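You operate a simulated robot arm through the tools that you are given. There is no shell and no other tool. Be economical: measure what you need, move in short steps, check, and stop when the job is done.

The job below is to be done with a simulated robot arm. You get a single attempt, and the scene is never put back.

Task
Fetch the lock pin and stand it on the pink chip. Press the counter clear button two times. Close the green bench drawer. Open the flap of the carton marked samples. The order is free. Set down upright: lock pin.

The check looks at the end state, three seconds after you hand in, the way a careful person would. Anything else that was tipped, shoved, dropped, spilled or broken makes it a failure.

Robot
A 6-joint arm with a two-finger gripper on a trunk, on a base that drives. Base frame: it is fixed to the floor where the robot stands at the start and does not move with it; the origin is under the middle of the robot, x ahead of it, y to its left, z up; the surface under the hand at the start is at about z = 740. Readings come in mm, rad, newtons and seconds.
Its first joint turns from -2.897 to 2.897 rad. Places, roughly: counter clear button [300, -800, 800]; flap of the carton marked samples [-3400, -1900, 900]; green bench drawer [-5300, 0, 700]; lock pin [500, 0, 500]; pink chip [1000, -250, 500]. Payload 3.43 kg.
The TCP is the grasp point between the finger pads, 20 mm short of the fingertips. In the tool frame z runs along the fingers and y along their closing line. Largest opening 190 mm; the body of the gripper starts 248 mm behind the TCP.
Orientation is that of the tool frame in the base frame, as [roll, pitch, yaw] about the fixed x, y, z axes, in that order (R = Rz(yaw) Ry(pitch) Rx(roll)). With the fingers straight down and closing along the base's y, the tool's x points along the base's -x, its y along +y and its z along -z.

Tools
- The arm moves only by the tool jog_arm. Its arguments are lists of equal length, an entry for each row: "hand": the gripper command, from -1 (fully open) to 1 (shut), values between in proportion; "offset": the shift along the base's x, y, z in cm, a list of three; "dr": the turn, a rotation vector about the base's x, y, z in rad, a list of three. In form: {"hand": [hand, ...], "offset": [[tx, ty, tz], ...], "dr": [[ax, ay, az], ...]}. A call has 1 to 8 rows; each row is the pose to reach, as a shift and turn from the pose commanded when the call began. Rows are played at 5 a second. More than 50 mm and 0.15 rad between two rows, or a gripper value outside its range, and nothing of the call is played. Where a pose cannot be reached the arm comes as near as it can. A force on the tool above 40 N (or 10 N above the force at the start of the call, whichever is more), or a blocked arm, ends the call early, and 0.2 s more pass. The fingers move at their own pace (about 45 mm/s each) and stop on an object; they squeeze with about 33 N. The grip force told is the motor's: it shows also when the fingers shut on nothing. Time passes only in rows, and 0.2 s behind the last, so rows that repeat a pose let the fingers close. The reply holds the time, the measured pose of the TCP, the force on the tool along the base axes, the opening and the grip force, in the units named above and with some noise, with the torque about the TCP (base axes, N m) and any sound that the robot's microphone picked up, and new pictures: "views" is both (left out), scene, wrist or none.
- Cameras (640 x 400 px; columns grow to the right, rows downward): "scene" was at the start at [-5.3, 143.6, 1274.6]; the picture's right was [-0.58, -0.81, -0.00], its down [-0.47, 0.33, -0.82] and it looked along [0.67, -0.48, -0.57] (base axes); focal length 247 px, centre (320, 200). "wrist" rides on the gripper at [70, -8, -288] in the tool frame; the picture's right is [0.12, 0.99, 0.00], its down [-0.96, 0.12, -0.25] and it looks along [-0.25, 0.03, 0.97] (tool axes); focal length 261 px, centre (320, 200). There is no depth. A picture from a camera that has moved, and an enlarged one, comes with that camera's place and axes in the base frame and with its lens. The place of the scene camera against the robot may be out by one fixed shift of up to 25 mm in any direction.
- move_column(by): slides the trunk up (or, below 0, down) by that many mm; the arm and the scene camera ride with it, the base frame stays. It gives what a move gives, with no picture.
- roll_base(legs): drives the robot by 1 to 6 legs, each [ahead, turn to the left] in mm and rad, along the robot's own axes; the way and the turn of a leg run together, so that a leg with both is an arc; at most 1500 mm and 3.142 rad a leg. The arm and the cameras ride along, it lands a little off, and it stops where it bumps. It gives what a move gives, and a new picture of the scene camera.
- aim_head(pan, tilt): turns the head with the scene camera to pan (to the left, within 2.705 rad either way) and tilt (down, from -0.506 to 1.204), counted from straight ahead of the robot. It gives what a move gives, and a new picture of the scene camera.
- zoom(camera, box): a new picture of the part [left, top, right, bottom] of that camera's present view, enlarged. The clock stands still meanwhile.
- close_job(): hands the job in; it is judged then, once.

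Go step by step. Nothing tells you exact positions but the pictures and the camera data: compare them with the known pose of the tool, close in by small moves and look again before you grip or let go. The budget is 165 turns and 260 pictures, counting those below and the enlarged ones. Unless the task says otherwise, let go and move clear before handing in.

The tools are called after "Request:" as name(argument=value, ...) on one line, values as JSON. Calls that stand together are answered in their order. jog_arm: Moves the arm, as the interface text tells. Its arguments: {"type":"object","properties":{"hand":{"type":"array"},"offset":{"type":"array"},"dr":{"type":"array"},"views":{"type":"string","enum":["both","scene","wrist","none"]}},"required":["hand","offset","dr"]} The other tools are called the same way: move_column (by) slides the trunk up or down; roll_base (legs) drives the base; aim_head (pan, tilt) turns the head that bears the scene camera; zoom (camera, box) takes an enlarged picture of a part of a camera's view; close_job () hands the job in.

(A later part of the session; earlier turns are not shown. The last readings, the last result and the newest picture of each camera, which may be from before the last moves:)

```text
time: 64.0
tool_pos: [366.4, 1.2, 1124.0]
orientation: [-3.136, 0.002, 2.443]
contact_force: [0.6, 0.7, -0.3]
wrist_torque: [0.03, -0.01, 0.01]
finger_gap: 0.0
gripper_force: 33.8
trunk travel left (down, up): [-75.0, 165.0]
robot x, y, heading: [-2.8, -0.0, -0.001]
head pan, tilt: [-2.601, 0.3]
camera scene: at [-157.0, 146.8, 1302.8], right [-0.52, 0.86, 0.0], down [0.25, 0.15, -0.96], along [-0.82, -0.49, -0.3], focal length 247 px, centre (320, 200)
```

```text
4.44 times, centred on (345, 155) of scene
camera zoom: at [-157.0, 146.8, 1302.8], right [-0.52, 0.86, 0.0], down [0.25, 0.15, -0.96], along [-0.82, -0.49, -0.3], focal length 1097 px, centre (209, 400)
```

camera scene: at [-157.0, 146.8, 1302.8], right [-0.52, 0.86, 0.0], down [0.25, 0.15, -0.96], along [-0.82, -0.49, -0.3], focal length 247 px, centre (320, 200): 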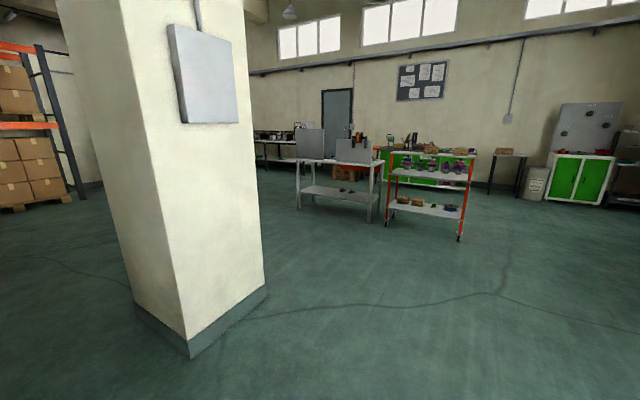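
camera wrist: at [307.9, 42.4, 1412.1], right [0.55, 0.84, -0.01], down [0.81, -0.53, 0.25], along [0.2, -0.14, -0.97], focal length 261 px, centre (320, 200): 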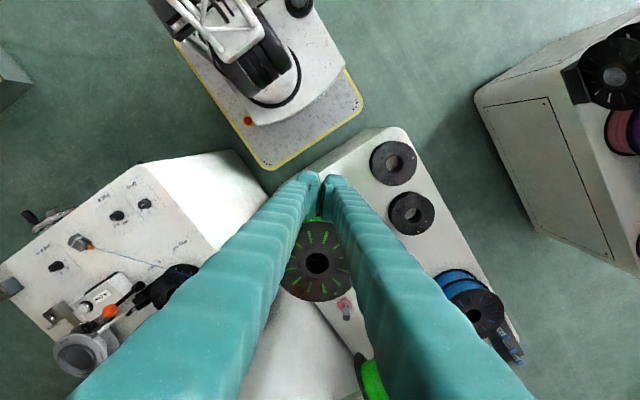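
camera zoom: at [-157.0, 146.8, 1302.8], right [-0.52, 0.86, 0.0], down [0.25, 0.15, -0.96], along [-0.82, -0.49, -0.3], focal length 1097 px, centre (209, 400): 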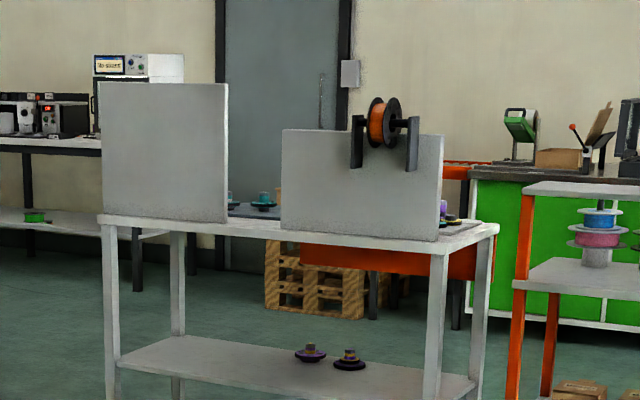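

The cartons' table stands at x ≈ -3160 to -3760, y ≈ -2050 to -880, with panels on its near side. The green bench is behind the rolling rack. I'll back off, turn and drive round the rack at y ≈ 850, raising the arm's clearance as is.

Request:
roll_base(legs=[[-700, 0], [0, 2.75], [1200, 0]])

Request:
aim_head(pan=0.2, tilt=0.3)

```text
time: 80.2
tool_pos: [-2105.9, 658.7, 1124.2]
orientation: [-3.136, 0.002, -1.131]
contact_force: [0.3, 0.3, 1.0]
wrist_torque: [0.03, 0.01, 0.01]
finger_gap: 0.2
gripper_force: 33.1
trunk travel left (down, up): [-75.0, 165.0]
robot x, y, heading: [-1773.3, 505.7, 2.707]
head pan, tilt: [-2.601, 0.3]
camera scene: at [-1725.9, 308.6, 1302.8], right [0.11, -0.99, 0.0], down [-0.29, -0.03, -0.96], along [0.95, 0.1, -0.3], focal length 247 px, centre (320, 200)
```

scene: 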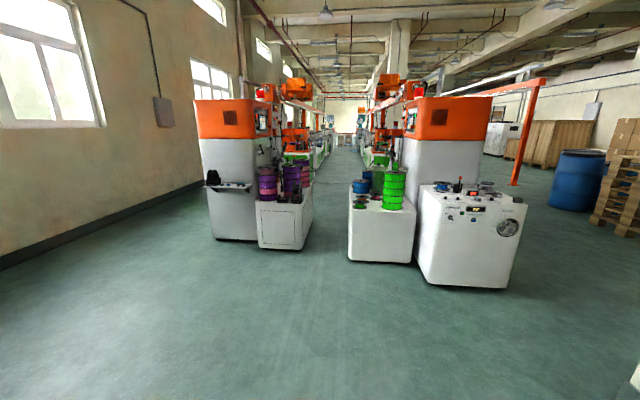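

```text
time: 82.6
tool_pos: [-2107.1, 659.3, 1125.5]
orientation: [-3.138, 0.002, -1.131]
contact_force: [-0.5, 0.2, -0.2]
wrist_torque: [-0.01, 0.01, -0.01]
finger_gap: 0.0
gripper_force: 32.7
trunk travel left (down, up): [-75.0, 165.0]
robot x, y, heading: [-1773.8, 507.1, 2.711]
head pan, tilt: [0.201, 0.3]
camera scene: at [-1909.6, 319.9, 1302.8], right [0.23, 0.97, 0.0], down [0.29, -0.07, -0.96], along [-0.93, 0.22, -0.3], focal length 247 px, centre (320, 200)
```

scene: 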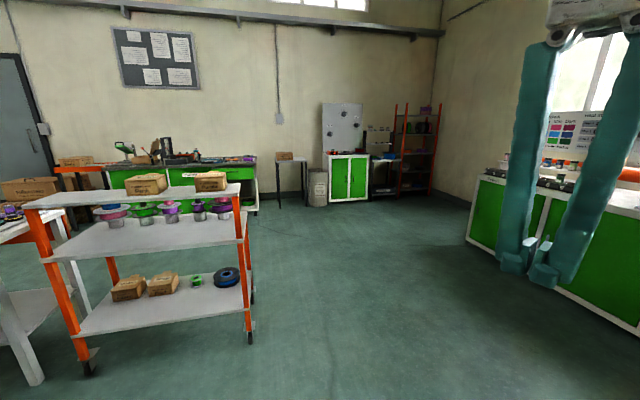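

I'll continue past the rack's right end and head along -x.

Request:
roll_base(legs=[[700, 0], [0, 0.43], [1500, 0]])

Request:
aim_head(pan=0.5, tilt=0.45)

```text
time: 94.8
tool_pos: [-4272.9, 862.4, 1124.8]
orientation: [-3.137, 0.001, -0.737]
contact_force: [1.2, -0.4, -0.3]
wrist_torque: [0.01, 0.02, -0.03]
finger_gap: 0.0
gripper_force: 33.2
trunk travel left (down, up): [-75.0, 165.0]
robot x, y, heading: [-3905.8, 846.1, 3.1]
head pan, tilt: [0.201, 0.3]
camera scene: at [-3964.6, 628.1, 1302.8], right [-0.16, 0.99, 0.0], down [0.29, 0.05, -0.96], along [-0.94, -0.15, -0.3], focal length 247 px, centre (320, 200)
```

scene: 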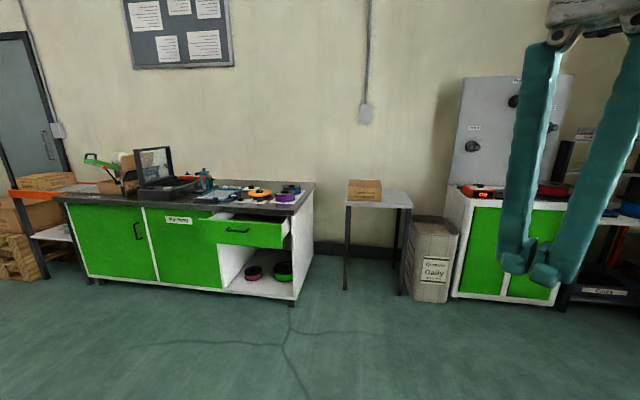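

```text
time: 95.6
tool_pos: [-4272.3, 861.5, 1125.3]
orientation: [-3.137, 0.002, -0.739]
contact_force: [0.4, -0.4, -0.1]
wrist_torque: [0.0, -0.01, -0.03]
finger_gap: 0.0
gripper_force: 32.8
trunk travel left (down, up): [-75.0, 165.0]
robot x, y, heading: [-3910.5, 846.9, 3.105]
head pan, tilt: [0.499, 0.45]
camera scene: at [-3954.8, 602.4, 1288.9], right [-0.44, 0.9, 0.0], down [0.39, 0.19, -0.9], along [-0.81, -0.4, -0.43], focal length 247 px, centre (320, 200)
```

scene: 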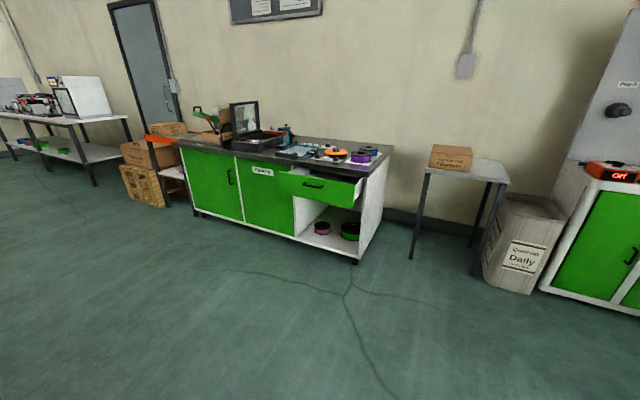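

The green drawer stands open by roughly 100 mm, with its handle near [-5230, -80, 700]. I'll drive to about [-4480, -80], facing it.

Request:
roll_base(legs=[[0, 1.03], [1080, 0], [0, -1.0]])

Request:
aim_head(pan=0.0, tilt=0.6)

```text
time: 106.6
tool_pos: [-4838.9, -83.9, 1125.3]
orientation: [-3.135, 0.0, -0.66]
contact_force: [-1.2, -0.1, 0.1]
wrist_torque: [0.01, 0.0, -0.03]
finger_gap: 0.0
gripper_force: 32.8
trunk travel left (down, up): [-75.0, 165.0]
robot x, y, heading: [-4471.5, -65.5, -3.101]
head pan, tilt: [0.499, 0.45]
camera scene: at [-4501.9, -314.8, 1288.9], right [-0.51, 0.86, 0.0], down [0.37, 0.22, -0.9], along [-0.77, -0.46, -0.44], focal length 247 px, centre (320, 200)
```

scene: 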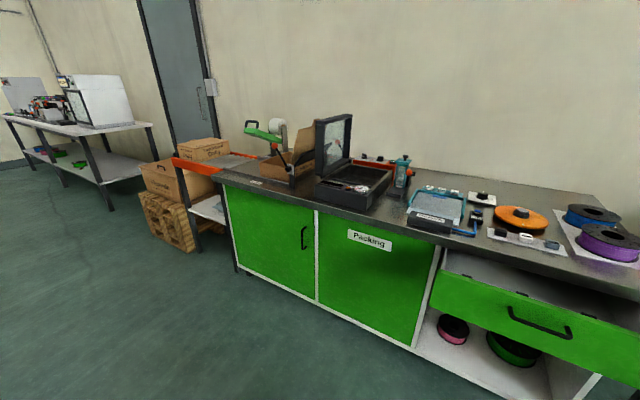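

```text
time: 107.5
tool_pos: [-4840.8, -82.8, 1124.2]
orientation: [-3.136, 0.003, -0.659]
contact_force: [-0.3, -0.4, -0.4]
wrist_torque: [0.03, -0.06, 0.02]
finger_gap: 0.0
gripper_force: 33.2
trunk travel left (down, up): [-75.0, 165.0]
robot x, y, heading: [-4471.1, -64.6, -3.102]
head pan, tilt: [0.0, 0.6]
camera scene: at [-4511.3, -271.2, 1275.3], right [-0.04, 1.0, 0.0], down [0.56, 0.02, -0.83], along [-0.82, -0.03, -0.56], focal length 247 px, centre (320, 200)
```

scene: 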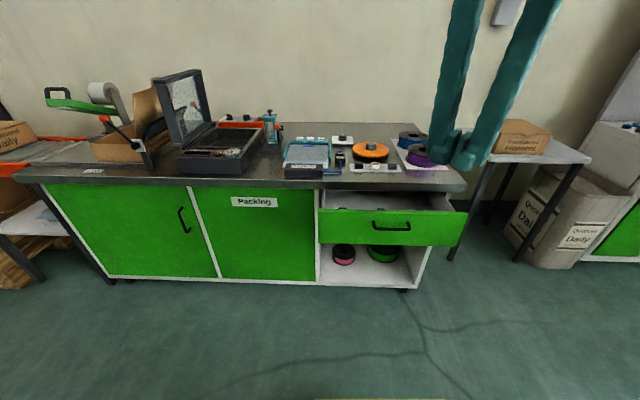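

The drawer face is centred near y ≈ -30, with the handle at about [-5220, -33, 680]. I'll square up the hand and pitch it about 60° forward, so the fingertips lead under the worktop edge.

Request:
jog_arm(hand=[1, 1, 1, 1, 1], offset=[[0, 1, -3], [0, 2, -6], [0, 3, -9], [0, 4, -12], [0, 5, -15]], dr=[[0, 0, 0.14], [0, 0, 0.28], [0, 0, 0.42], [0, 0, 0.56], [0, 0, 0.698]], views="none")

Request:
jog_arm(hand=[1, 1, 1, 1, 1, 1, 1, 1], offset=[[-2, 0, -3], [-4, 0, -6], [-6, 0, -9], [-8, 0, -12], [-10, 0, -15], [-12, 0, -18], [-14, 0, -21], [-16, 0, -23]], dr=[[0, 0.13, 0], [0, 0.26, 0], [0, 0.39, 0], [0, 0.52, 0], [0, 0.65, 0], [0, 0.78, 0], [0, 0.91, 0], [0, 1.04, 0]], views="both")

```text
time: 108.7
tool_pos: [-4839.5, -30.9, 973.8]
orientation: [-3.136, 0.003, 0.04]
contact_force: [0.1, -0.1, 0.0]
wrist_torque: [0.0, 0.01, 0.02]
finger_gap: 0.0
gripper_force: 32.9
trunk travel left (down, up): [-75.0, 165.0]
robot x, y, heading: [-4471.4, -68.7, -3.103]
head pan, tilt: [0.0, 0.6]
```

```text
time: 110.5
tool_pos: [-5072.0, -11.9, 903.6]
orientation: [-3.063, 0.981, 0.093]
contact_force: [-0.5, -0.2, 1.7]
wrist_torque: [0.07, -0.26, -0.13]
finger_gap: 0.2
gripper_force: 33.5
out of reach, approached as far as the arm can: row 6, 7, 8
trunk travel left (down, up): [-75.0, 165.0]
robot x, y, heading: [-4475.7, -65.3, -3.104]
head pan, tilt: [0.0, 0.6]
camera scene: at [-4510.5, -271.5, 1275.3], right [-0.04, 1.0, 0.0], down [0.56, 0.02, -0.83], along [-0.82, -0.03, -0.56], focal length 247 px, centre (320, 200)
camera wrist: at [-4795.1, -1.1, 1005.7], right [0.09, -0.99, -0.14], down [-0.32, -0.16, 0.93], along [-0.94, -0.04, -0.33], focal length 261 px, centre (320, 200)
```

scene: 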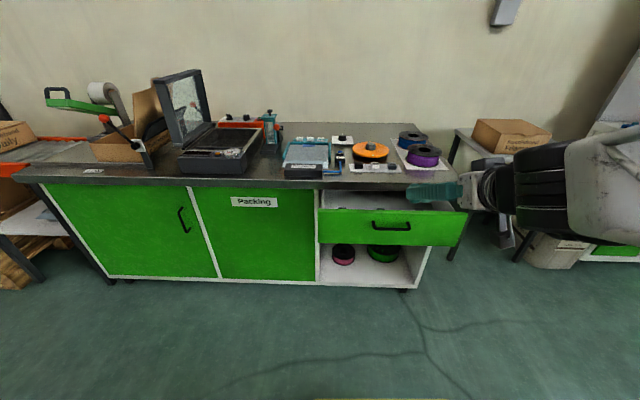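
wrist: 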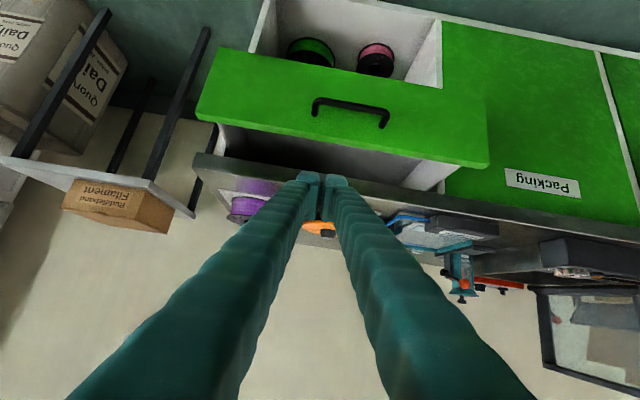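

The arm can't fold that far, so I'll back the base off 250 mm to give the pitched wrist room. Then I'll lower the hand in front of the drawer.

Request:
roll_base(legs=[[-250, 0]])

Request:
jog_arm(hand=[1, 1, 1, 1, 1, 1], offset=[[-1, -0.4, -4], [-3, -0.8, -8], [-5.5, -1.2, -12], [-8, -1.6, -16], [-11, -2, -19], [-14, -2, -21]], dr=[[0, 0, 0], [0, 0, 0], [0, 0, 0], [0, 0, 0], [0, 0, 0], [0, 0, 0]], views="both")

```text
time: 112.3
tool_pos: [-4821.3, -6.4, 905.3]
orientation: [-3.086, 0.985, 0.074]
contact_force: [0.7, 0.4, 0.1]
wrist_torque: [0.02, 0.02, -0.01]
finger_gap: 0.1
gripper_force: 32.8
trunk travel left (down, up): [-75.0, 165.0]
robot x, y, heading: [-4218.9, -58.6, -3.1]
head pan, tilt: [0.0, 0.6]
camera scene: at [-4257.5, -260.8, 1275.3], right [-0.04, 1.0, 0.0], down [0.56, 0.02, -0.83], along [-0.82, -0.04, -0.56], focal length 247 px, centre (320, 200)
```

scene: 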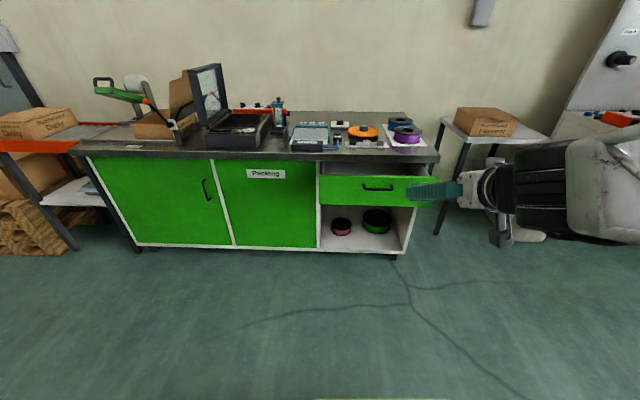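

```text
time: 113.7
tool_pos: [-5013.0, -14.9, 739.4]
orientation: [-3.098, 0.972, 0.073]
contact_force: [0.7, -1.2, 0.7]
wrist_torque: [0.03, -0.08, -0.06]
finger_gap: 0.1
gripper_force: 33.0
out of reach, approached as far as the arm can: row 1, 2, 3, 4, 5, 6
trunk travel left (down, up): [-75.0, 165.0]
robot x, y, heading: [-4219.5, -58.9, -3.102]
head pan, tilt: [0.0, 0.6]
camera scene: at [-4256.4, -261.0, 1275.4], right [-0.04, 1.0, 0.0], down [0.56, 0.02, -0.83], along [-0.82, -0.04, -0.56], focal length 247 px, centre (320, 200)
camera wrist: at [-4736.4, 2.6, 843.3], right [0.11, -0.99, -0.12], down [-0.33, -0.15, 0.93], along [-0.94, -0.06, -0.34], focal length 261 px, centre (320, 200)
```

scene: 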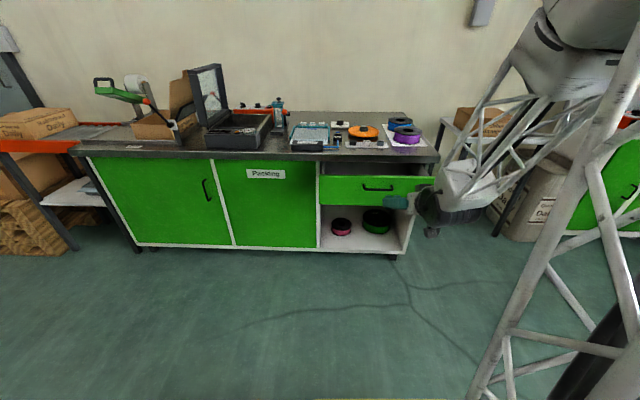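
wrist: 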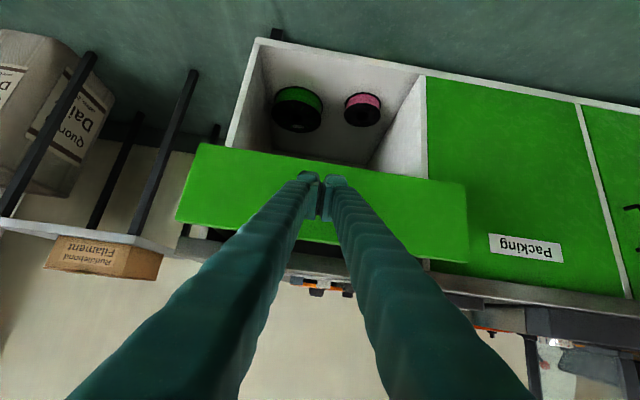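

The pose is close enough, at a pitch of about 56°. I'll roll forward 100 mm and then lower the tips to the face just below the handle.

Request:
roll_base(legs=[[100, 0]])

Request:
jog_arm(hand=[1, 1], offset=[[0, -0.3, -4], [0, -0.6, -8]], dr=[[0, 0, 0], [0, 0, 0]], views="wrist")

Request:
zoom(camera="scene", box=[290, 130, 490, 255])

```text
time: 114.9
tool_pos: [-5112.4, -16.9, 737.1]
orientation: [-3.099, 0.97, 0.073]
contact_force: [0.0, -0.7, -0.5]
wrist_torque: [0.03, 0.0, 0.01]
finger_gap: 0.0
gripper_force: 32.8
trunk travel left (down, up): [-75.0, 165.0]
robot x, y, heading: [-4317.9, -63.3, -3.102]
head pan, tilt: [0.0, 0.6]
camera scene: at [-4357.0, -265.0, 1275.3], right [-0.04, 1.0, 0.0], down [0.56, 0.02, -0.83], along [-0.82, -0.03, -0.56], focal length 247 px, centre (320, 200)
```

scene: 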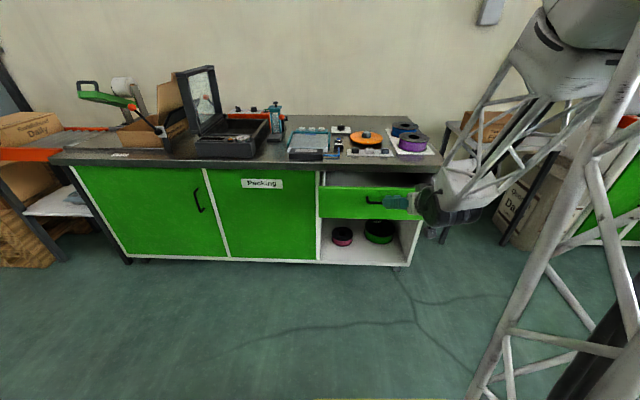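

```text
time: 115.5
tool_pos: [-5140.5, -18.7, 679.8]
orientation: [3.125, 0.958, 0.03]
contact_force: [0.4, -0.4, 0.1]
wrist_torque: [0.01, -0.07, -0.05]
finger_gap: 0.1
gripper_force: 32.8
out of reach, approached as far as the arm can: row 1, 2
trunk travel left (down, up): [-75.0, 165.0]
robot x, y, heading: [-4320.0, -56.5, -3.1]
head pan, tilt: [0.0, 0.6]
camera wrist: at [-4865.3, 2.8, 788.2], right [0.11, -0.99, -0.09], down [-0.35, -0.12, 0.93], along [-0.93, -0.07, -0.36], focal length 261 px, centre (320, 200)
```

wrist: 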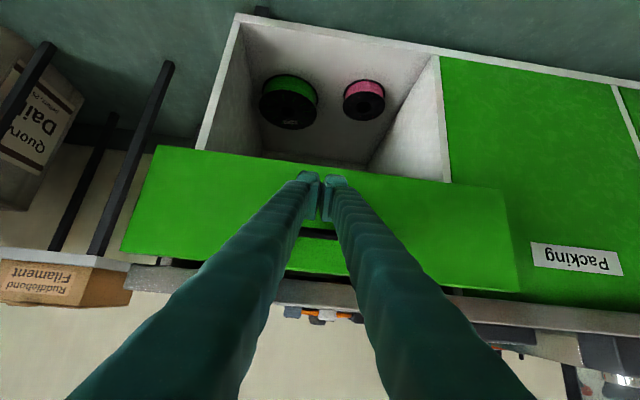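

```text
3.20 times, centred on (390, 192) of scene
camera zoom: at [-4356.2, -265.1, 1275.4], right [-0.04, 1.0, 0.0], down [0.56, 0.02, -0.83], along [-0.82, -0.03, -0.56], focal length 790 px, centre (96, 224)
```

zoom: 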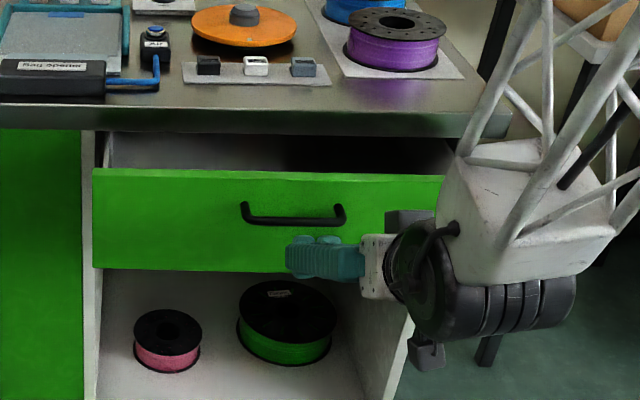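

The tips face the drawer just around the handle height. Now I'll push in -x in steps.

Request:
jog_arm(hand=[1, 1, 1, 1, 1, 1], offset=[[-2, 0, 0], [-4, 0, 0], [-5.5, 0, 0], [-7, 0, 0], [-8.5, 0, 0], [-10, 0, 0]], dr=[[0, 0, 0], [0, 0, 0], [0, 0, 0], [0, 0, 0], [0, 0, 0], [0, 0, 0]], views="wrist")

Request:
zoom(camera="scene", box=[290, 130, 490, 255])

```text
time: 116.9
tool_pos: [-5240.9, -10.9, 682.8]
orientation: [-3.12, 0.966, 0.067]
contact_force: [-0.1, -0.6, 0.1]
wrist_torque: [0.02, 0.0, 0.02]
finger_gap: 0.0
gripper_force: 33.1
out of reach, approached as far as the arm can: row 1, 2, 3, 4, 5, 6
trunk travel left (down, up): [-75.0, 165.0]
robot x, y, heading: [-4319.5, -60.0, -3.099]
head pan, tilt: [0.0, 0.6]
camera wrist: at [-4965.5, 10.8, 788.4], right [0.12, -0.99, -0.11], down [-0.34, -0.14, 0.93], along [-0.93, -0.07, -0.35], focal length 261 px, centre (320, 200)
```

wrist: 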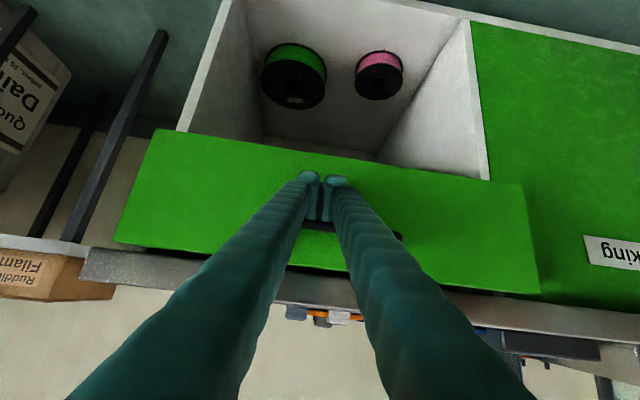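

```text
3.20 times, centred on (390, 192) of scene
camera zoom: at [-4356.9, -265.0, 1275.4], right [-0.04, 1.0, 0.0], down [0.56, 0.02, -0.83], along [-0.82, -0.03, -0.56], focal length 790 px, centre (96, 224)
```

zoom: 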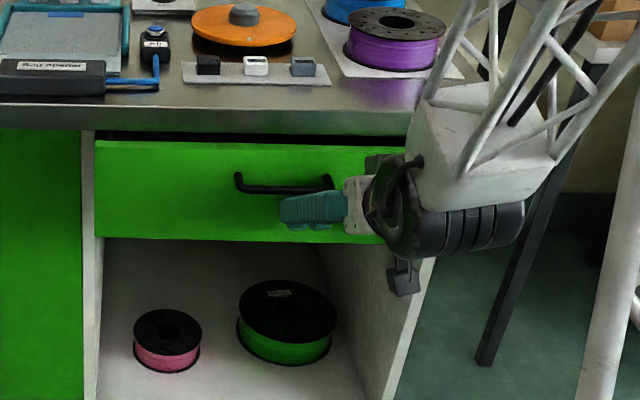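

The drawer is moving in, and there is more to go. I'll keep pushing in smaller steps.

Request:
jog_arm(hand=[1, 1, 1, 1, 1], offset=[[-1, 0, 0], [-2, 0, 0], [-3, 0, 0], [-4, 0, 0], [-5, 0, 0]], dr=[[0, 0, 0], [0, 0, 0], [0, 0, 0], [0, 0, 0], [0, 0, 0]], views="wrist")

Request:
zoom(camera="scene", box=[290, 130, 490, 255])

```text
time: 118.1
tool_pos: [-5288.5, -5.3, 684.4]
orientation: [-3.101, 0.969, 0.084]
contact_force: [1.7, 0.6, -0.9]
wrist_torque: [-0.06, 0.03, 0.0]
finger_gap: 0.0
gripper_force: 33.1
out of reach, approached as far as the arm can: row 1, 2, 3, 4, 5
trunk travel left (down, up): [-75.0, 165.0]
robot x, y, heading: [-4316.9, -61.8, -3.106]
head pan, tilt: [0.0, 0.6]
camera wrist: at [-5014.0, 16.1, 788.7], right [0.12, -0.99, -0.12], down [-0.33, -0.15, 0.93], along [-0.94, -0.07, -0.35], focal length 261 px, centre (320, 200)
```

wrist: 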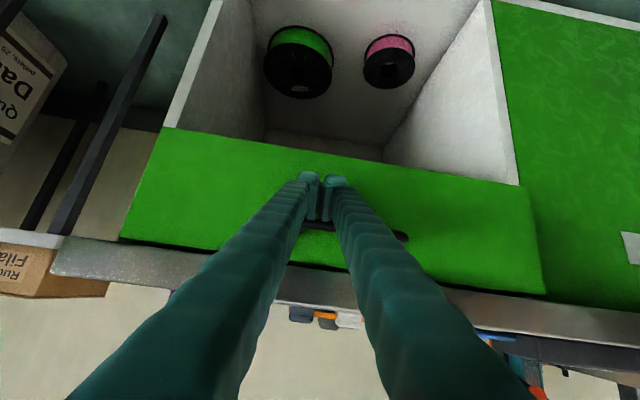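

```text
3.20 times, centred on (390, 192) of scene
camera zoom: at [-4357.1, -265.0, 1275.3], right [-0.04, 1.0, 0.0], down [0.56, 0.02, -0.83], along [-0.82, -0.03, -0.56], focal length 790 px, centre (96, 224)
```

zoom: 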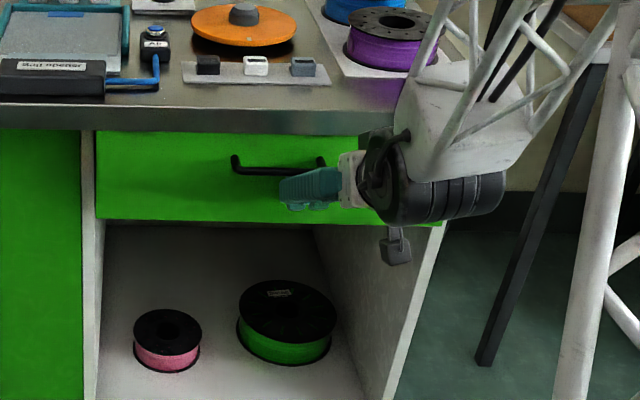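

It is nearly in but at the arm's reach limit. I'll back the hand off, roll forward 100 mm and continue.

Request:
jog_arm(hand=[1, 1, 1], offset=[[4, 0, 0], [8, 0, 0], [11, 0, 0]], dr=[[0, 0, 0], [0, 0, 0], [0, 0, 0]], views="none")

Request:
roll_base(legs=[[90, 0]])

Request:
jog_arm(hand=[1, 1, 1, 1, 1, 1], offset=[[-1, -0.5, 0], [-2, -1, 0], [-3, -1, 0], [-4, -1, 0], [-5, -1, 0], [-6, -1, 0]], dr=[[0, 0, 0], [0, 0, 0], [0, 0, 0], [0, 0, 0], [0, 0, 0], [0, 0, 0]], views="wrist")

Request:
zoom(camera="scene", box=[290, 130, 490, 255])

```text
time: 118.9
tool_pos: [-5182.8, -5.3, 688.9]
orientation: [-3.135, 0.962, 0.043]
contact_force: [0.0, 0.0, -0.6]
wrist_torque: [0.02, 0.02, 0.0]
finger_gap: 0.2
gripper_force: 33.0
out of reach, approached as far as the arm can: row 2, 3
trunk travel left (down, up): [-75.0, 165.0]
robot x, y, heading: [-4318.1, -62.3, -3.098]
head pan, tilt: [0.0, 0.6]
```

```text
time: 120.0
tool_pos: [-5274.8, -10.4, 688.6]
orientation: [-3.135, 0.963, 0.043]
contact_force: [0.0, 0.2, -0.8]
wrist_torque: [-0.02, 0.0, 0.03]
finger_gap: 0.1
gripper_force: 32.7
trunk travel left (down, up): [-75.0, 165.0]
robot x, y, heading: [-4413.8, -62.2, -3.1]
head pan, tilt: [0.0, 0.6]
camera scene: at [-4448.2, -268.9, 1275.3], right [-0.04, 1.0, 0.0], down [0.56, 0.02, -0.83], along [-0.82, -0.04, -0.56], focal length 247 px, centre (320, 200)
```

scene: 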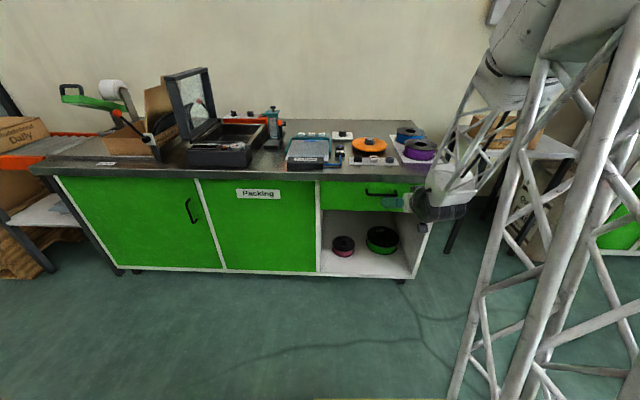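

```text
time: 121.4
tool_pos: [-5325.5, -14.3, 684.3]
orientation: [-3.141, 0.952, 0.041]
contact_force: [0.5, 0.0, -3.2]
wrist_torque: [-0.04, 0.03, 0.02]
finger_gap: 0.0
gripper_force: 32.8
out of reach, approached as far as the arm can: row 2, 3, 4, 5, 6
trunk travel left (down, up): [-75.0, 165.0]
robot x, y, heading: [-4410.8, -66.4, -3.101]
head pan, tilt: [0.0, 0.6]
stopped in row 6: the force on the tool passed its limit at 78 N (the readings are from after the stop); the commanded pose is now the measured one
camera wrist: at [-5051.4, 4.8, 792.8], right [0.11, -0.99, -0.1], down [-0.35, -0.13, 0.93], along [-0.93, -0.07, -0.36], focal length 261 px, centre (320, 200)
```

wrist: 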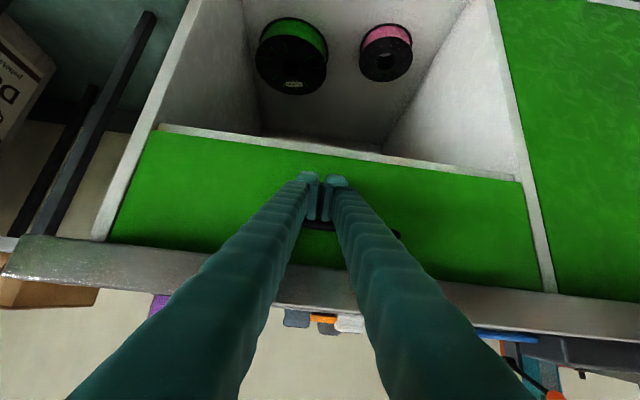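

```text
3.20 times, centred on (390, 192) of scene
camera zoom: at [-4448.0, -268.9, 1275.4], right [-0.04, 1.0, 0.0], down [0.56, 0.02, -0.82], along [-0.82, -0.03, -0.57], focal length 790 px, centre (96, 224)
```

zoom: 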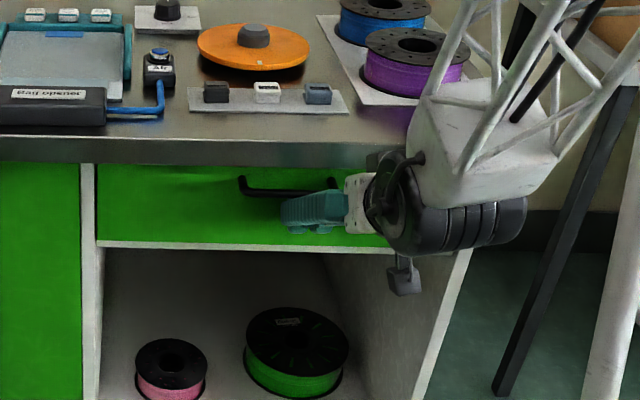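

The drawer is flush with its frame and hit its stop. I'll back the hand and base off and check.

Request:
jog_arm(hand=[1, 1, 1, 1], offset=[[3, 0, 0], [6, 0, 0], [9, 0, 0], [12, 0, 1]], dr=[[0, 0, 0], [0, 0, 0], [0, 0, 0], [0, 0, 0]], views="none")

Request:
roll_base(legs=[[-350, 0]])

Request:
zoom(camera="scene", box=[270, 120, 470, 245])

```text
time: 122.4
tool_pos: [-5215.0, -13.7, 698.8]
orientation: [3.14, 0.945, 0.036]
contact_force: [-0.2, 1.1, -0.1]
wrist_torque: [0.01, -0.04, 0.03]
finger_gap: 0.0
gripper_force: 32.5
out of reach, approached as far as the arm can: row 4
trunk travel left (down, up): [-75.0, 165.0]
robot x, y, heading: [-4414.8, -67.6, -3.104]
head pan, tilt: [0.0, 0.6]
```

```text
time: 124.7
tool_pos: [-4859.7, -0.8, 699.4]
orientation: [3.141, 0.946, 0.047]
contact_force: [-0.1, 1.0, 0.4]
wrist_torque: [0.01, -0.04, 0.04]
finger_gap: 0.0
gripper_force: 33.2
trunk travel left (down, up): [-75.0, 165.0]
robot x, y, heading: [-4054.9, -48.8, -3.091]
head pan, tilt: [0.0, 0.6]
camera scene: at [-4091.1, -253.1, 1275.3], right [-0.05, 1.0, 0.0], down [0.56, 0.03, -0.83], along [-0.82, -0.04, -0.56], focal length 247 px, centre (320, 200)
```

scene: 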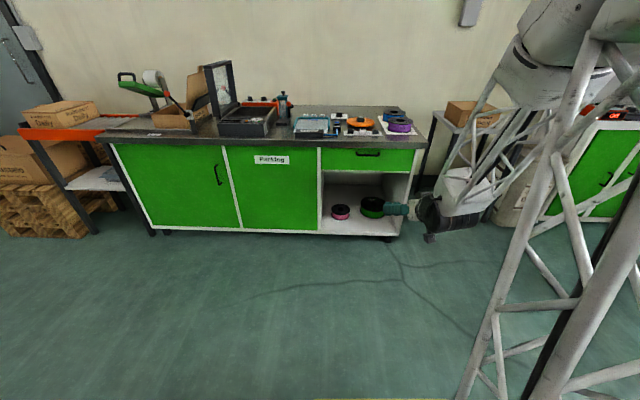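

```text
3.20 times, centred on (370, 182) of scene
camera zoom: at [-4091.1, -253.1, 1275.3], right [-0.05, 1.0, 0.0], down [0.56, 0.03, -0.83], along [-0.82, -0.04, -0.56], focal length 790 px, centre (160, 256)
```

zoom: 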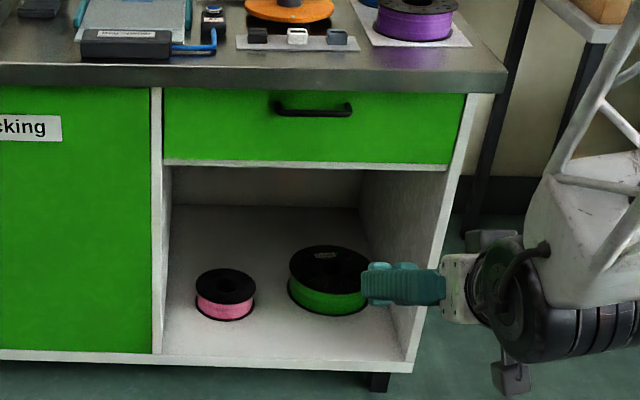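

The drawer is shut. I'll un-pitch and raise the hand, then look left toward the carton table.

Request:
jog_arm(hand=[1, 1, 1, 1, 1, 1, 1, 1], offset=[[2, 0, 4.5], [4, 0, 9], [6, 0, 13.5], [8, 0, 18], [10, 0, 22.5], [12, 0, 27], [14, 0, 31.5], [16, 0, 36]], dr=[[0, -0.118, 0], [0, -0.236, 0], [0, -0.354, 0], [0, -0.472, 0], [0, -0.59, 0], [0, -0.708, 0], [0, -0.826, 0], [0, -0.945, 0]], views="none")

Request:
aim_head(pan=1.75, tilt=0.4)

Request:
zoom(camera="scene", box=[200, 100, 440, 250])

```text
time: 126.5
tool_pos: [-4700.6, -2.3, 1060.0]
orientation: [3.103, 0.002, 0.023]
contact_force: [-0.4, 1.3, 0.6]
wrist_torque: [-0.23, 0.16, -0.03]
finger_gap: 0.3
gripper_force: 33.8
out of reach, approached as far as the arm can: row 2
trunk travel left (down, up): [-75.0, 165.0]
robot x, y, heading: [-4056.2, -51.0, -3.095]
head pan, tilt: [0.0, 0.6]
```

```text
time: 128.3
tool_pos: [-4702.1, -4.7, 1057.7]
orientation: [3.099, 0.003, 0.027]
contact_force: [0.3, -0.3, -0.9]
wrist_torque: [-0.04, -0.01, -0.01]
finger_gap: 0.0
gripper_force: 33.3
trunk travel left (down, up): [-75.0, 165.0]
robot x, y, heading: [-4056.9, -50.4, -3.096]
head pan, tilt: [1.751, 0.4]
camera scene: at [-3982.0, -339.2, 1293.5], right [-0.97, -0.22, 0.0], down [-0.09, 0.38, -0.92], along [0.21, -0.9, -0.39], focal length 247 px, centre (320, 200)
```

scene: 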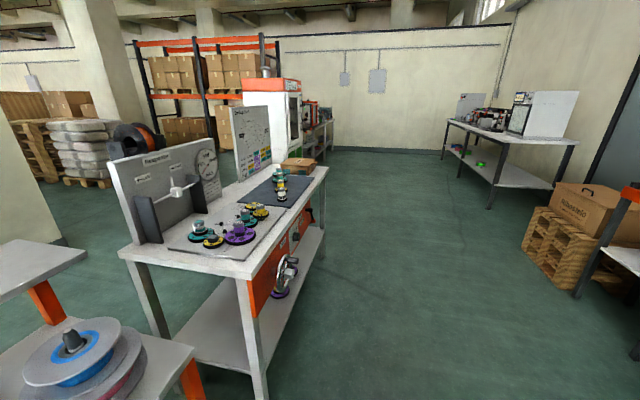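

```text
2.67 times, centred on (320, 175) of scene
camera zoom: at [-3982.0, -339.2, 1293.5], right [-0.97, -0.22, 0.0], down [-0.09, 0.38, -0.92], along [0.21, -0.9, -0.39], focal length 658 px, centre (320, 267)
```

zoom: 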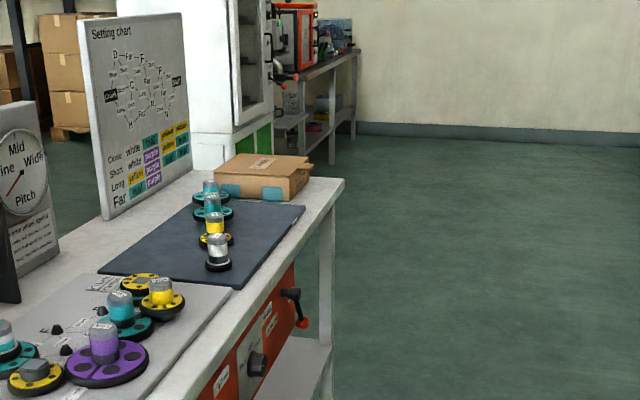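

The carton marked samples lies near [-3465, -1930], at the far end of the table. I'll drive down the aisle to about [-4300, -1900] and face it.

Request:
roll_base(legs=[[0, 1.394], [1300, 0], [566, 0], [0, 1.702]])

Request:
aim_head(pan=0.0, tilt=0.5)

```text
time: 145.5
tool_pos: [-3611.4, -1982.5, 1059.7]
orientation: [3.105, 0.004, 3.119]
contact_force: [0.1, 0.7, -0.4]
wrist_torque: [0.03, 0.0, -0.01]
finger_gap: 0.0
gripper_force: 32.6
trunk travel left (down, up): [-75.0, 165.0]
robot x, y, heading: [-4250.4, -1904.6, -0.0]
head pan, tilt: [1.751, 0.4]
camera scene: at [-4347.8, -1618.1, 1293.5], right [0.98, 0.18, 0.0], down [0.07, -0.38, -0.92], along [-0.16, 0.91, -0.39], focal length 247 px, centre (320, 200)
```

scene: 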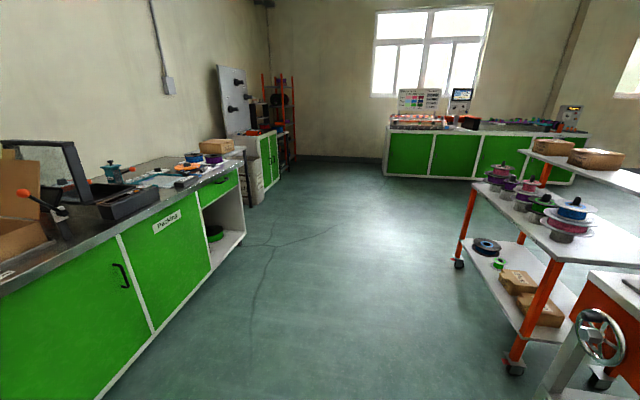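

```text
time: 147.3
tool_pos: [-3611.6, -1983.8, 1058.8]
orientation: [3.107, 0.004, 3.119]
contact_force: [-0.1, 0.5, 0.6]
wrist_torque: [0.0, -0.03, 0.03]
finger_gap: 0.0
gripper_force: 32.7
trunk travel left (down, up): [-75.0, 165.0]
robot x, y, heading: [-4255.9, -1905.5, -0.003]
head pan, tilt: [0.0, 0.499]
camera scene: at [-4240.4, -1709.4, 1284.4], right [0.0, -1.0, 0.0], down [-0.48, 0.0, -0.88], along [0.88, 0.0, -0.48], focal length 247 px, centre (320, 200)
```

scene: 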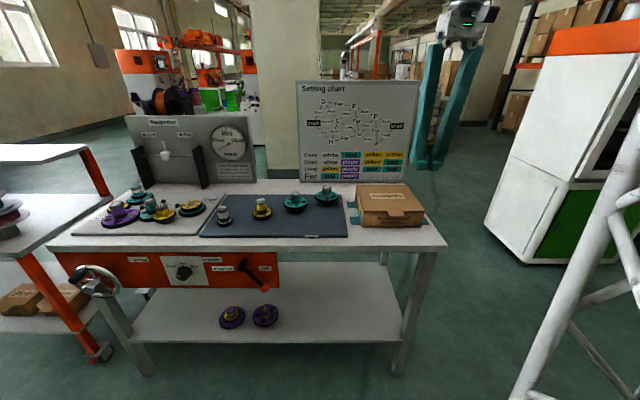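

Request:
zoom(camera="scene", box=[330, 160, 450, 260])

Request:
jog_arm(hand=[1, 1, 1, 1, 1], offset=[[0, 0, 0], [0, 0, 0], [0, 0, 0], [0, 0, 0], [0, 0, 0]], dr=[[0, 0, 0], [0, 0, 0], [0, 0, 0], [0, 0, 0], [0, 0, 0]], views="wrist")

```text
4.00 times, centred on (390, 210) of scene
camera zoom: at [-4240.4, -1709.4, 1284.4], right [0.0, -1.0, 0.0], down [-0.48, 0.0, -0.88], along [0.88, 0.0, -0.48], focal length 987 px, centre (40, 160)
```

zoom: 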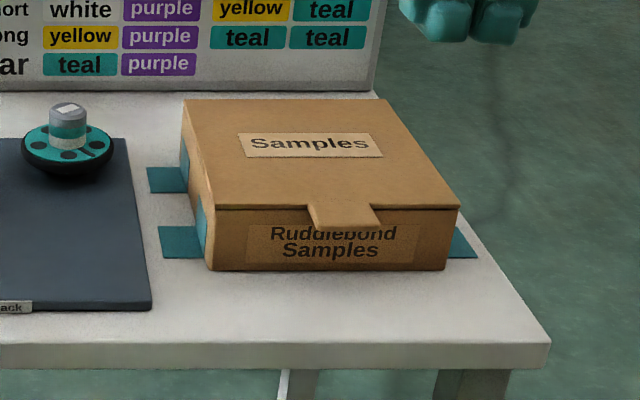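

```text
time: 148.5
tool_pos: [-3612.0, -1983.9, 1058.9]
orientation: [3.105, 0.004, 3.119]
contact_force: [-0.1, -1.0, -0.9]
wrist_torque: [-0.02, 0.02, 0.01]
finger_gap: 0.0
gripper_force: 33.1
trunk travel left (down, up): [-75.0, 165.0]
robot x, y, heading: [-4255.6, -1900.7, 0.003]
head pan, tilt: [0.0, 0.499]
camera wrist: at [-3683.6, -1999.6, 1346.5], right [-0.1, 0.99, 0.04], down [0.96, 0.09, 0.25], along [0.25, 0.06, -0.97], focal length 261 px, centre (320, 200)
```

wrist: 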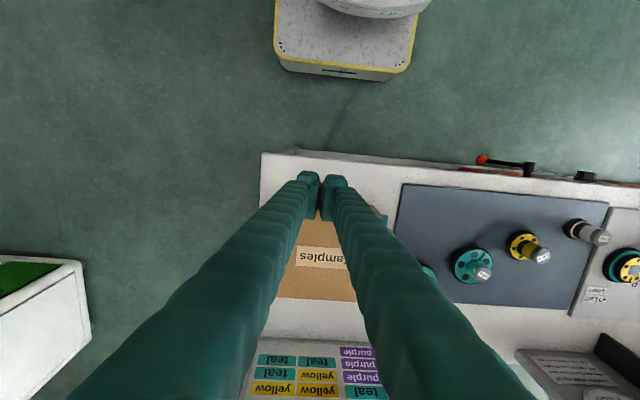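

The carton's lid is hinged at the back (x ≈ -3310) and has a tab sticking forward about 30 mm at [-3540, -1966, 848]. The box is taped down. I'll pitch the closed fingers forward to hook under the tab, going first to a stand-off pose.

Request:
jog_arm(hand=[1, 1, 1], offset=[[-4, 0.6, 0], [-8, 1.2, -3], [-10, 1.8, -7]], dr=[[-0.036, 0, 0.022], [-0.036, 0, 0.022], [-0.036, 0, 0.022]], views="none")

Request:
jog_arm(hand=[1, 1, 1, 1, 1, 1, 1, 1], offset=[[0, 0, -2], [0, 0, -4], [0, 0, -6], [0, 0, -8], [0, 0, -10], [0, 0, -12], [1, 0, -13], [2, 0, -14]], dr=[[0, -0.12, 0], [0, -0.24, 0], [0, -0.36, 0], [0, -0.48, 0], [0, -0.6, 0], [0, -0.72, 0], [0, -0.84, 0], [0, -0.96, 0]], views="both")

Request:
zoom(camera="scene", box=[330, 160, 450, 260])

```text
refused: row 2 steps farther than a row can; nothing moved
```

```text
time: 150.3
tool_pos: [-3592.7, -1984.3, 916.0]
orientation: [3.092, 0.957, 3.121]
contact_force: [1.0, 0.7, 1.9]
wrist_torque: [-0.04, 0.4, -0.03]
finger_gap: 0.1
gripper_force: 32.4
trunk travel left (down, up): [-75.0, 165.0]
robot x, y, heading: [-4254.0, -1904.6, 0.001]
head pan, tilt: [0.0, 0.499]
camera scene: at [-4240.5, -1709.3, 1284.5], right [0.0, -1.0, 0.0], down [-0.48, 0.0, -0.88], along [0.88, 0.0, -0.48], focal length 247 px, centre (320, 200)
camera wrist: at [-3869.9, -2001.0, 1024.2], right [-0.09, 0.99, -0.07], down [0.35, 0.1, 0.93], along [0.93, 0.06, -0.36], focal length 261 px, centre (320, 200)
```

scene: 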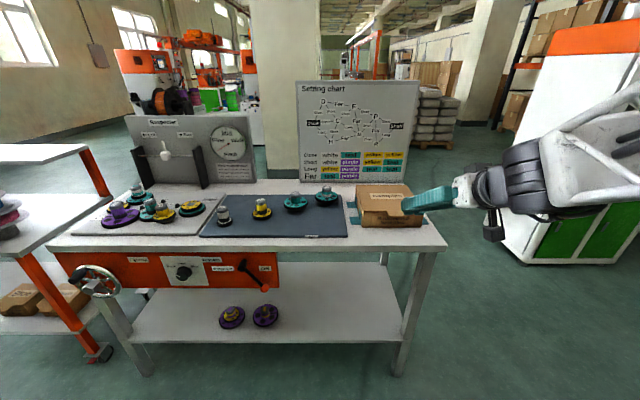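
wrist: 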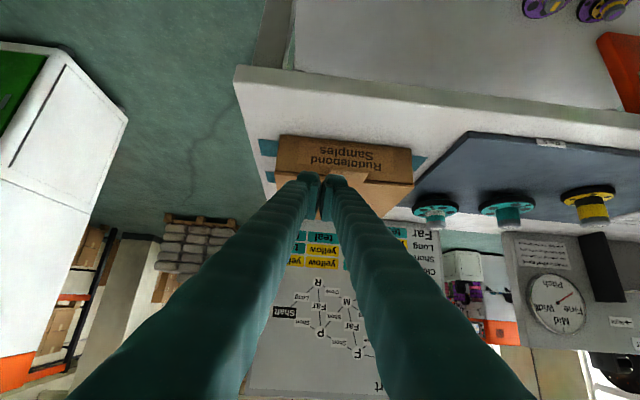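

```text
4.00 times, centred on (390, 210) of scene
camera zoom: at [-4240.5, -1709.3, 1284.5], right [0.0, -1.0, 0.0], down [-0.48, 0.0, -0.88], along [0.88, 0.0, -0.48], focal length 987 px, centre (40, 160)
```

zoom: 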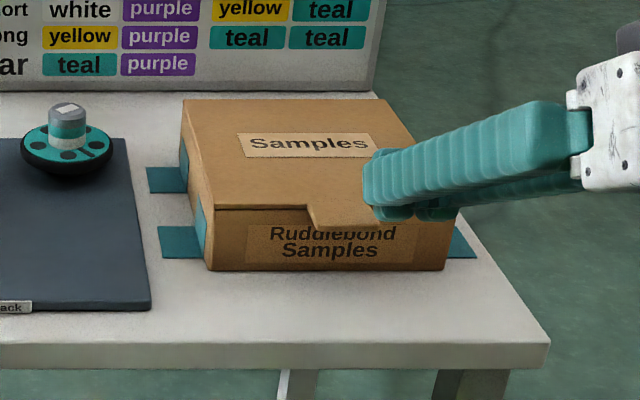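

The pitch is good. I'll pull back and lower to a stand-off in front of the tab, with the y corrected by +32 mm.

Request:
jog_arm(hand=[1, 1, 1, 1], offset=[[-3, 1.5, 0], [-6, 3.2, 0], [-6, 3.2, -4], [-6, 3.2, -7.2]], dr=[[0, 0, 0], [0, 0, 0], [0, 0, 0], [0, 0, 0]], views="wrist")

Request:
zoom(camera="scene", box=[330, 160, 450, 260])

Request:
zoom(camera="wrist", box=[240, 100, 400, 200])

```text
time: 151.3
tool_pos: [-3636.3, -1956.3, 879.1]
orientation: [3.074, 0.951, 3.105]
contact_force: [-0.7, -0.3, -0.7]
wrist_torque: [-0.02, -0.01, -0.05]
finger_gap: 0.2
gripper_force: 32.6
out of reach, approached as far as the arm can: row 3, 4
trunk travel left (down, up): [-75.0, 165.0]
robot x, y, heading: [-4254.4, -1903.8, -0.003]
head pan, tilt: [0.0, 0.499]
camera wrist: at [-3910.8, -1972.7, 988.2], right [-0.09, 0.99, -0.06], down [0.35, 0.09, 0.93], along [0.93, 0.06, -0.36], focal length 261 px, centre (320, 200)
```

wrist: 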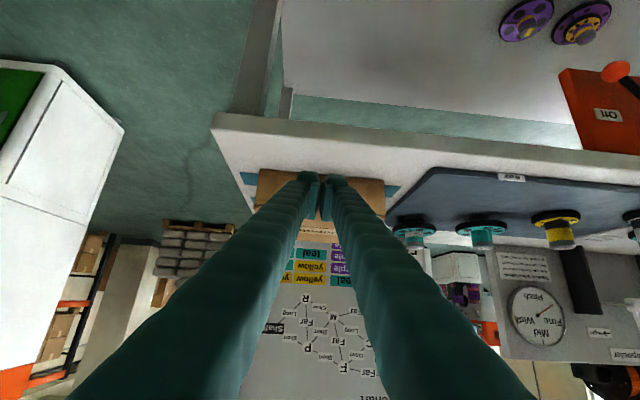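

```text
4.00 times, centred on (390, 210) of scene
camera zoom: at [-4240.9, -1709.2, 1284.4], right [0.0, -1.0, 0.0], down [-0.48, 0.0, -0.88], along [0.88, 0.0, -0.48], focal length 987 px, centre (40, 160)
```

zoom: 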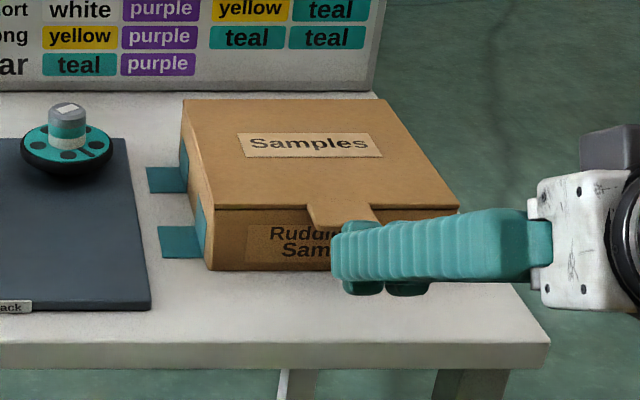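

```text
4.00 times, centred on (320, 150) of wrist
camera zoom: at [-3910.8, -1972.7, 988.2], right [-0.09, 0.99, -0.06], down [0.35, 0.09, 0.93], along [0.93, 0.06, -0.36], focal length 1043 px, centre (320, 400)
```

zoom: 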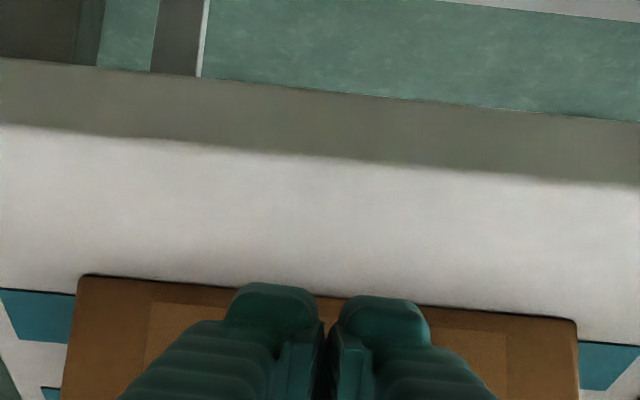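

The arm can't get that low at this distance, so I'll back the base off 150 mm and reach forward again.

Request:
roll_base(legs=[[-160, 0]])

Request:
jog_arm(hand=[1, 1, 1, 1], offset=[[4.5, 0, 0], [9, 0, 0], [13, 0, -1], [15, 0, -1.5]], dr=[[0, 0, 0], [0, 0, 0], [0, 0, 0], [0, 0, 0]], views="none")

```text
time: 152.7
tool_pos: [-3792.5, -1955.9, 878.8]
orientation: [3.074, 0.952, 3.104]
contact_force: [0.4, -0.5, 0.3]
wrist_torque: [-0.04, 0.03, 0.03]
finger_gap: 0.0
gripper_force: 33.1
trunk travel left (down, up): [-75.0, 165.0]
robot x, y, heading: [-4413.5, -1903.3, -0.005]
head pan, tilt: [0.0, 0.499]
camera scene: at [-4398.1, -1709.2, 1284.4], right [0.0, -1.0, 0.0], down [-0.48, 0.0, -0.88], along [0.88, 0.0, -0.48], focal length 247 px, centre (320, 200)
```

scene: 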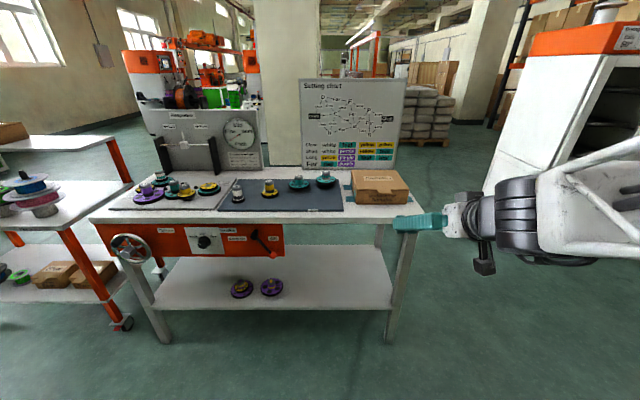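

```text
time: 153.7
tool_pos: [-3643.6, -1955.9, 864.3]
orientation: [3.075, 0.953, 3.105]
contact_force: [0.1, 0.6, 0.1]
wrist_torque: [-0.04, 0.02, -0.05]
finger_gap: 0.0
gripper_force: 33.0
trunk travel left (down, up): [-75.0, 165.0]
robot x, y, heading: [-4410.9, -1901.0, -0.001]
head pan, tilt: [0.0, 0.499]
```

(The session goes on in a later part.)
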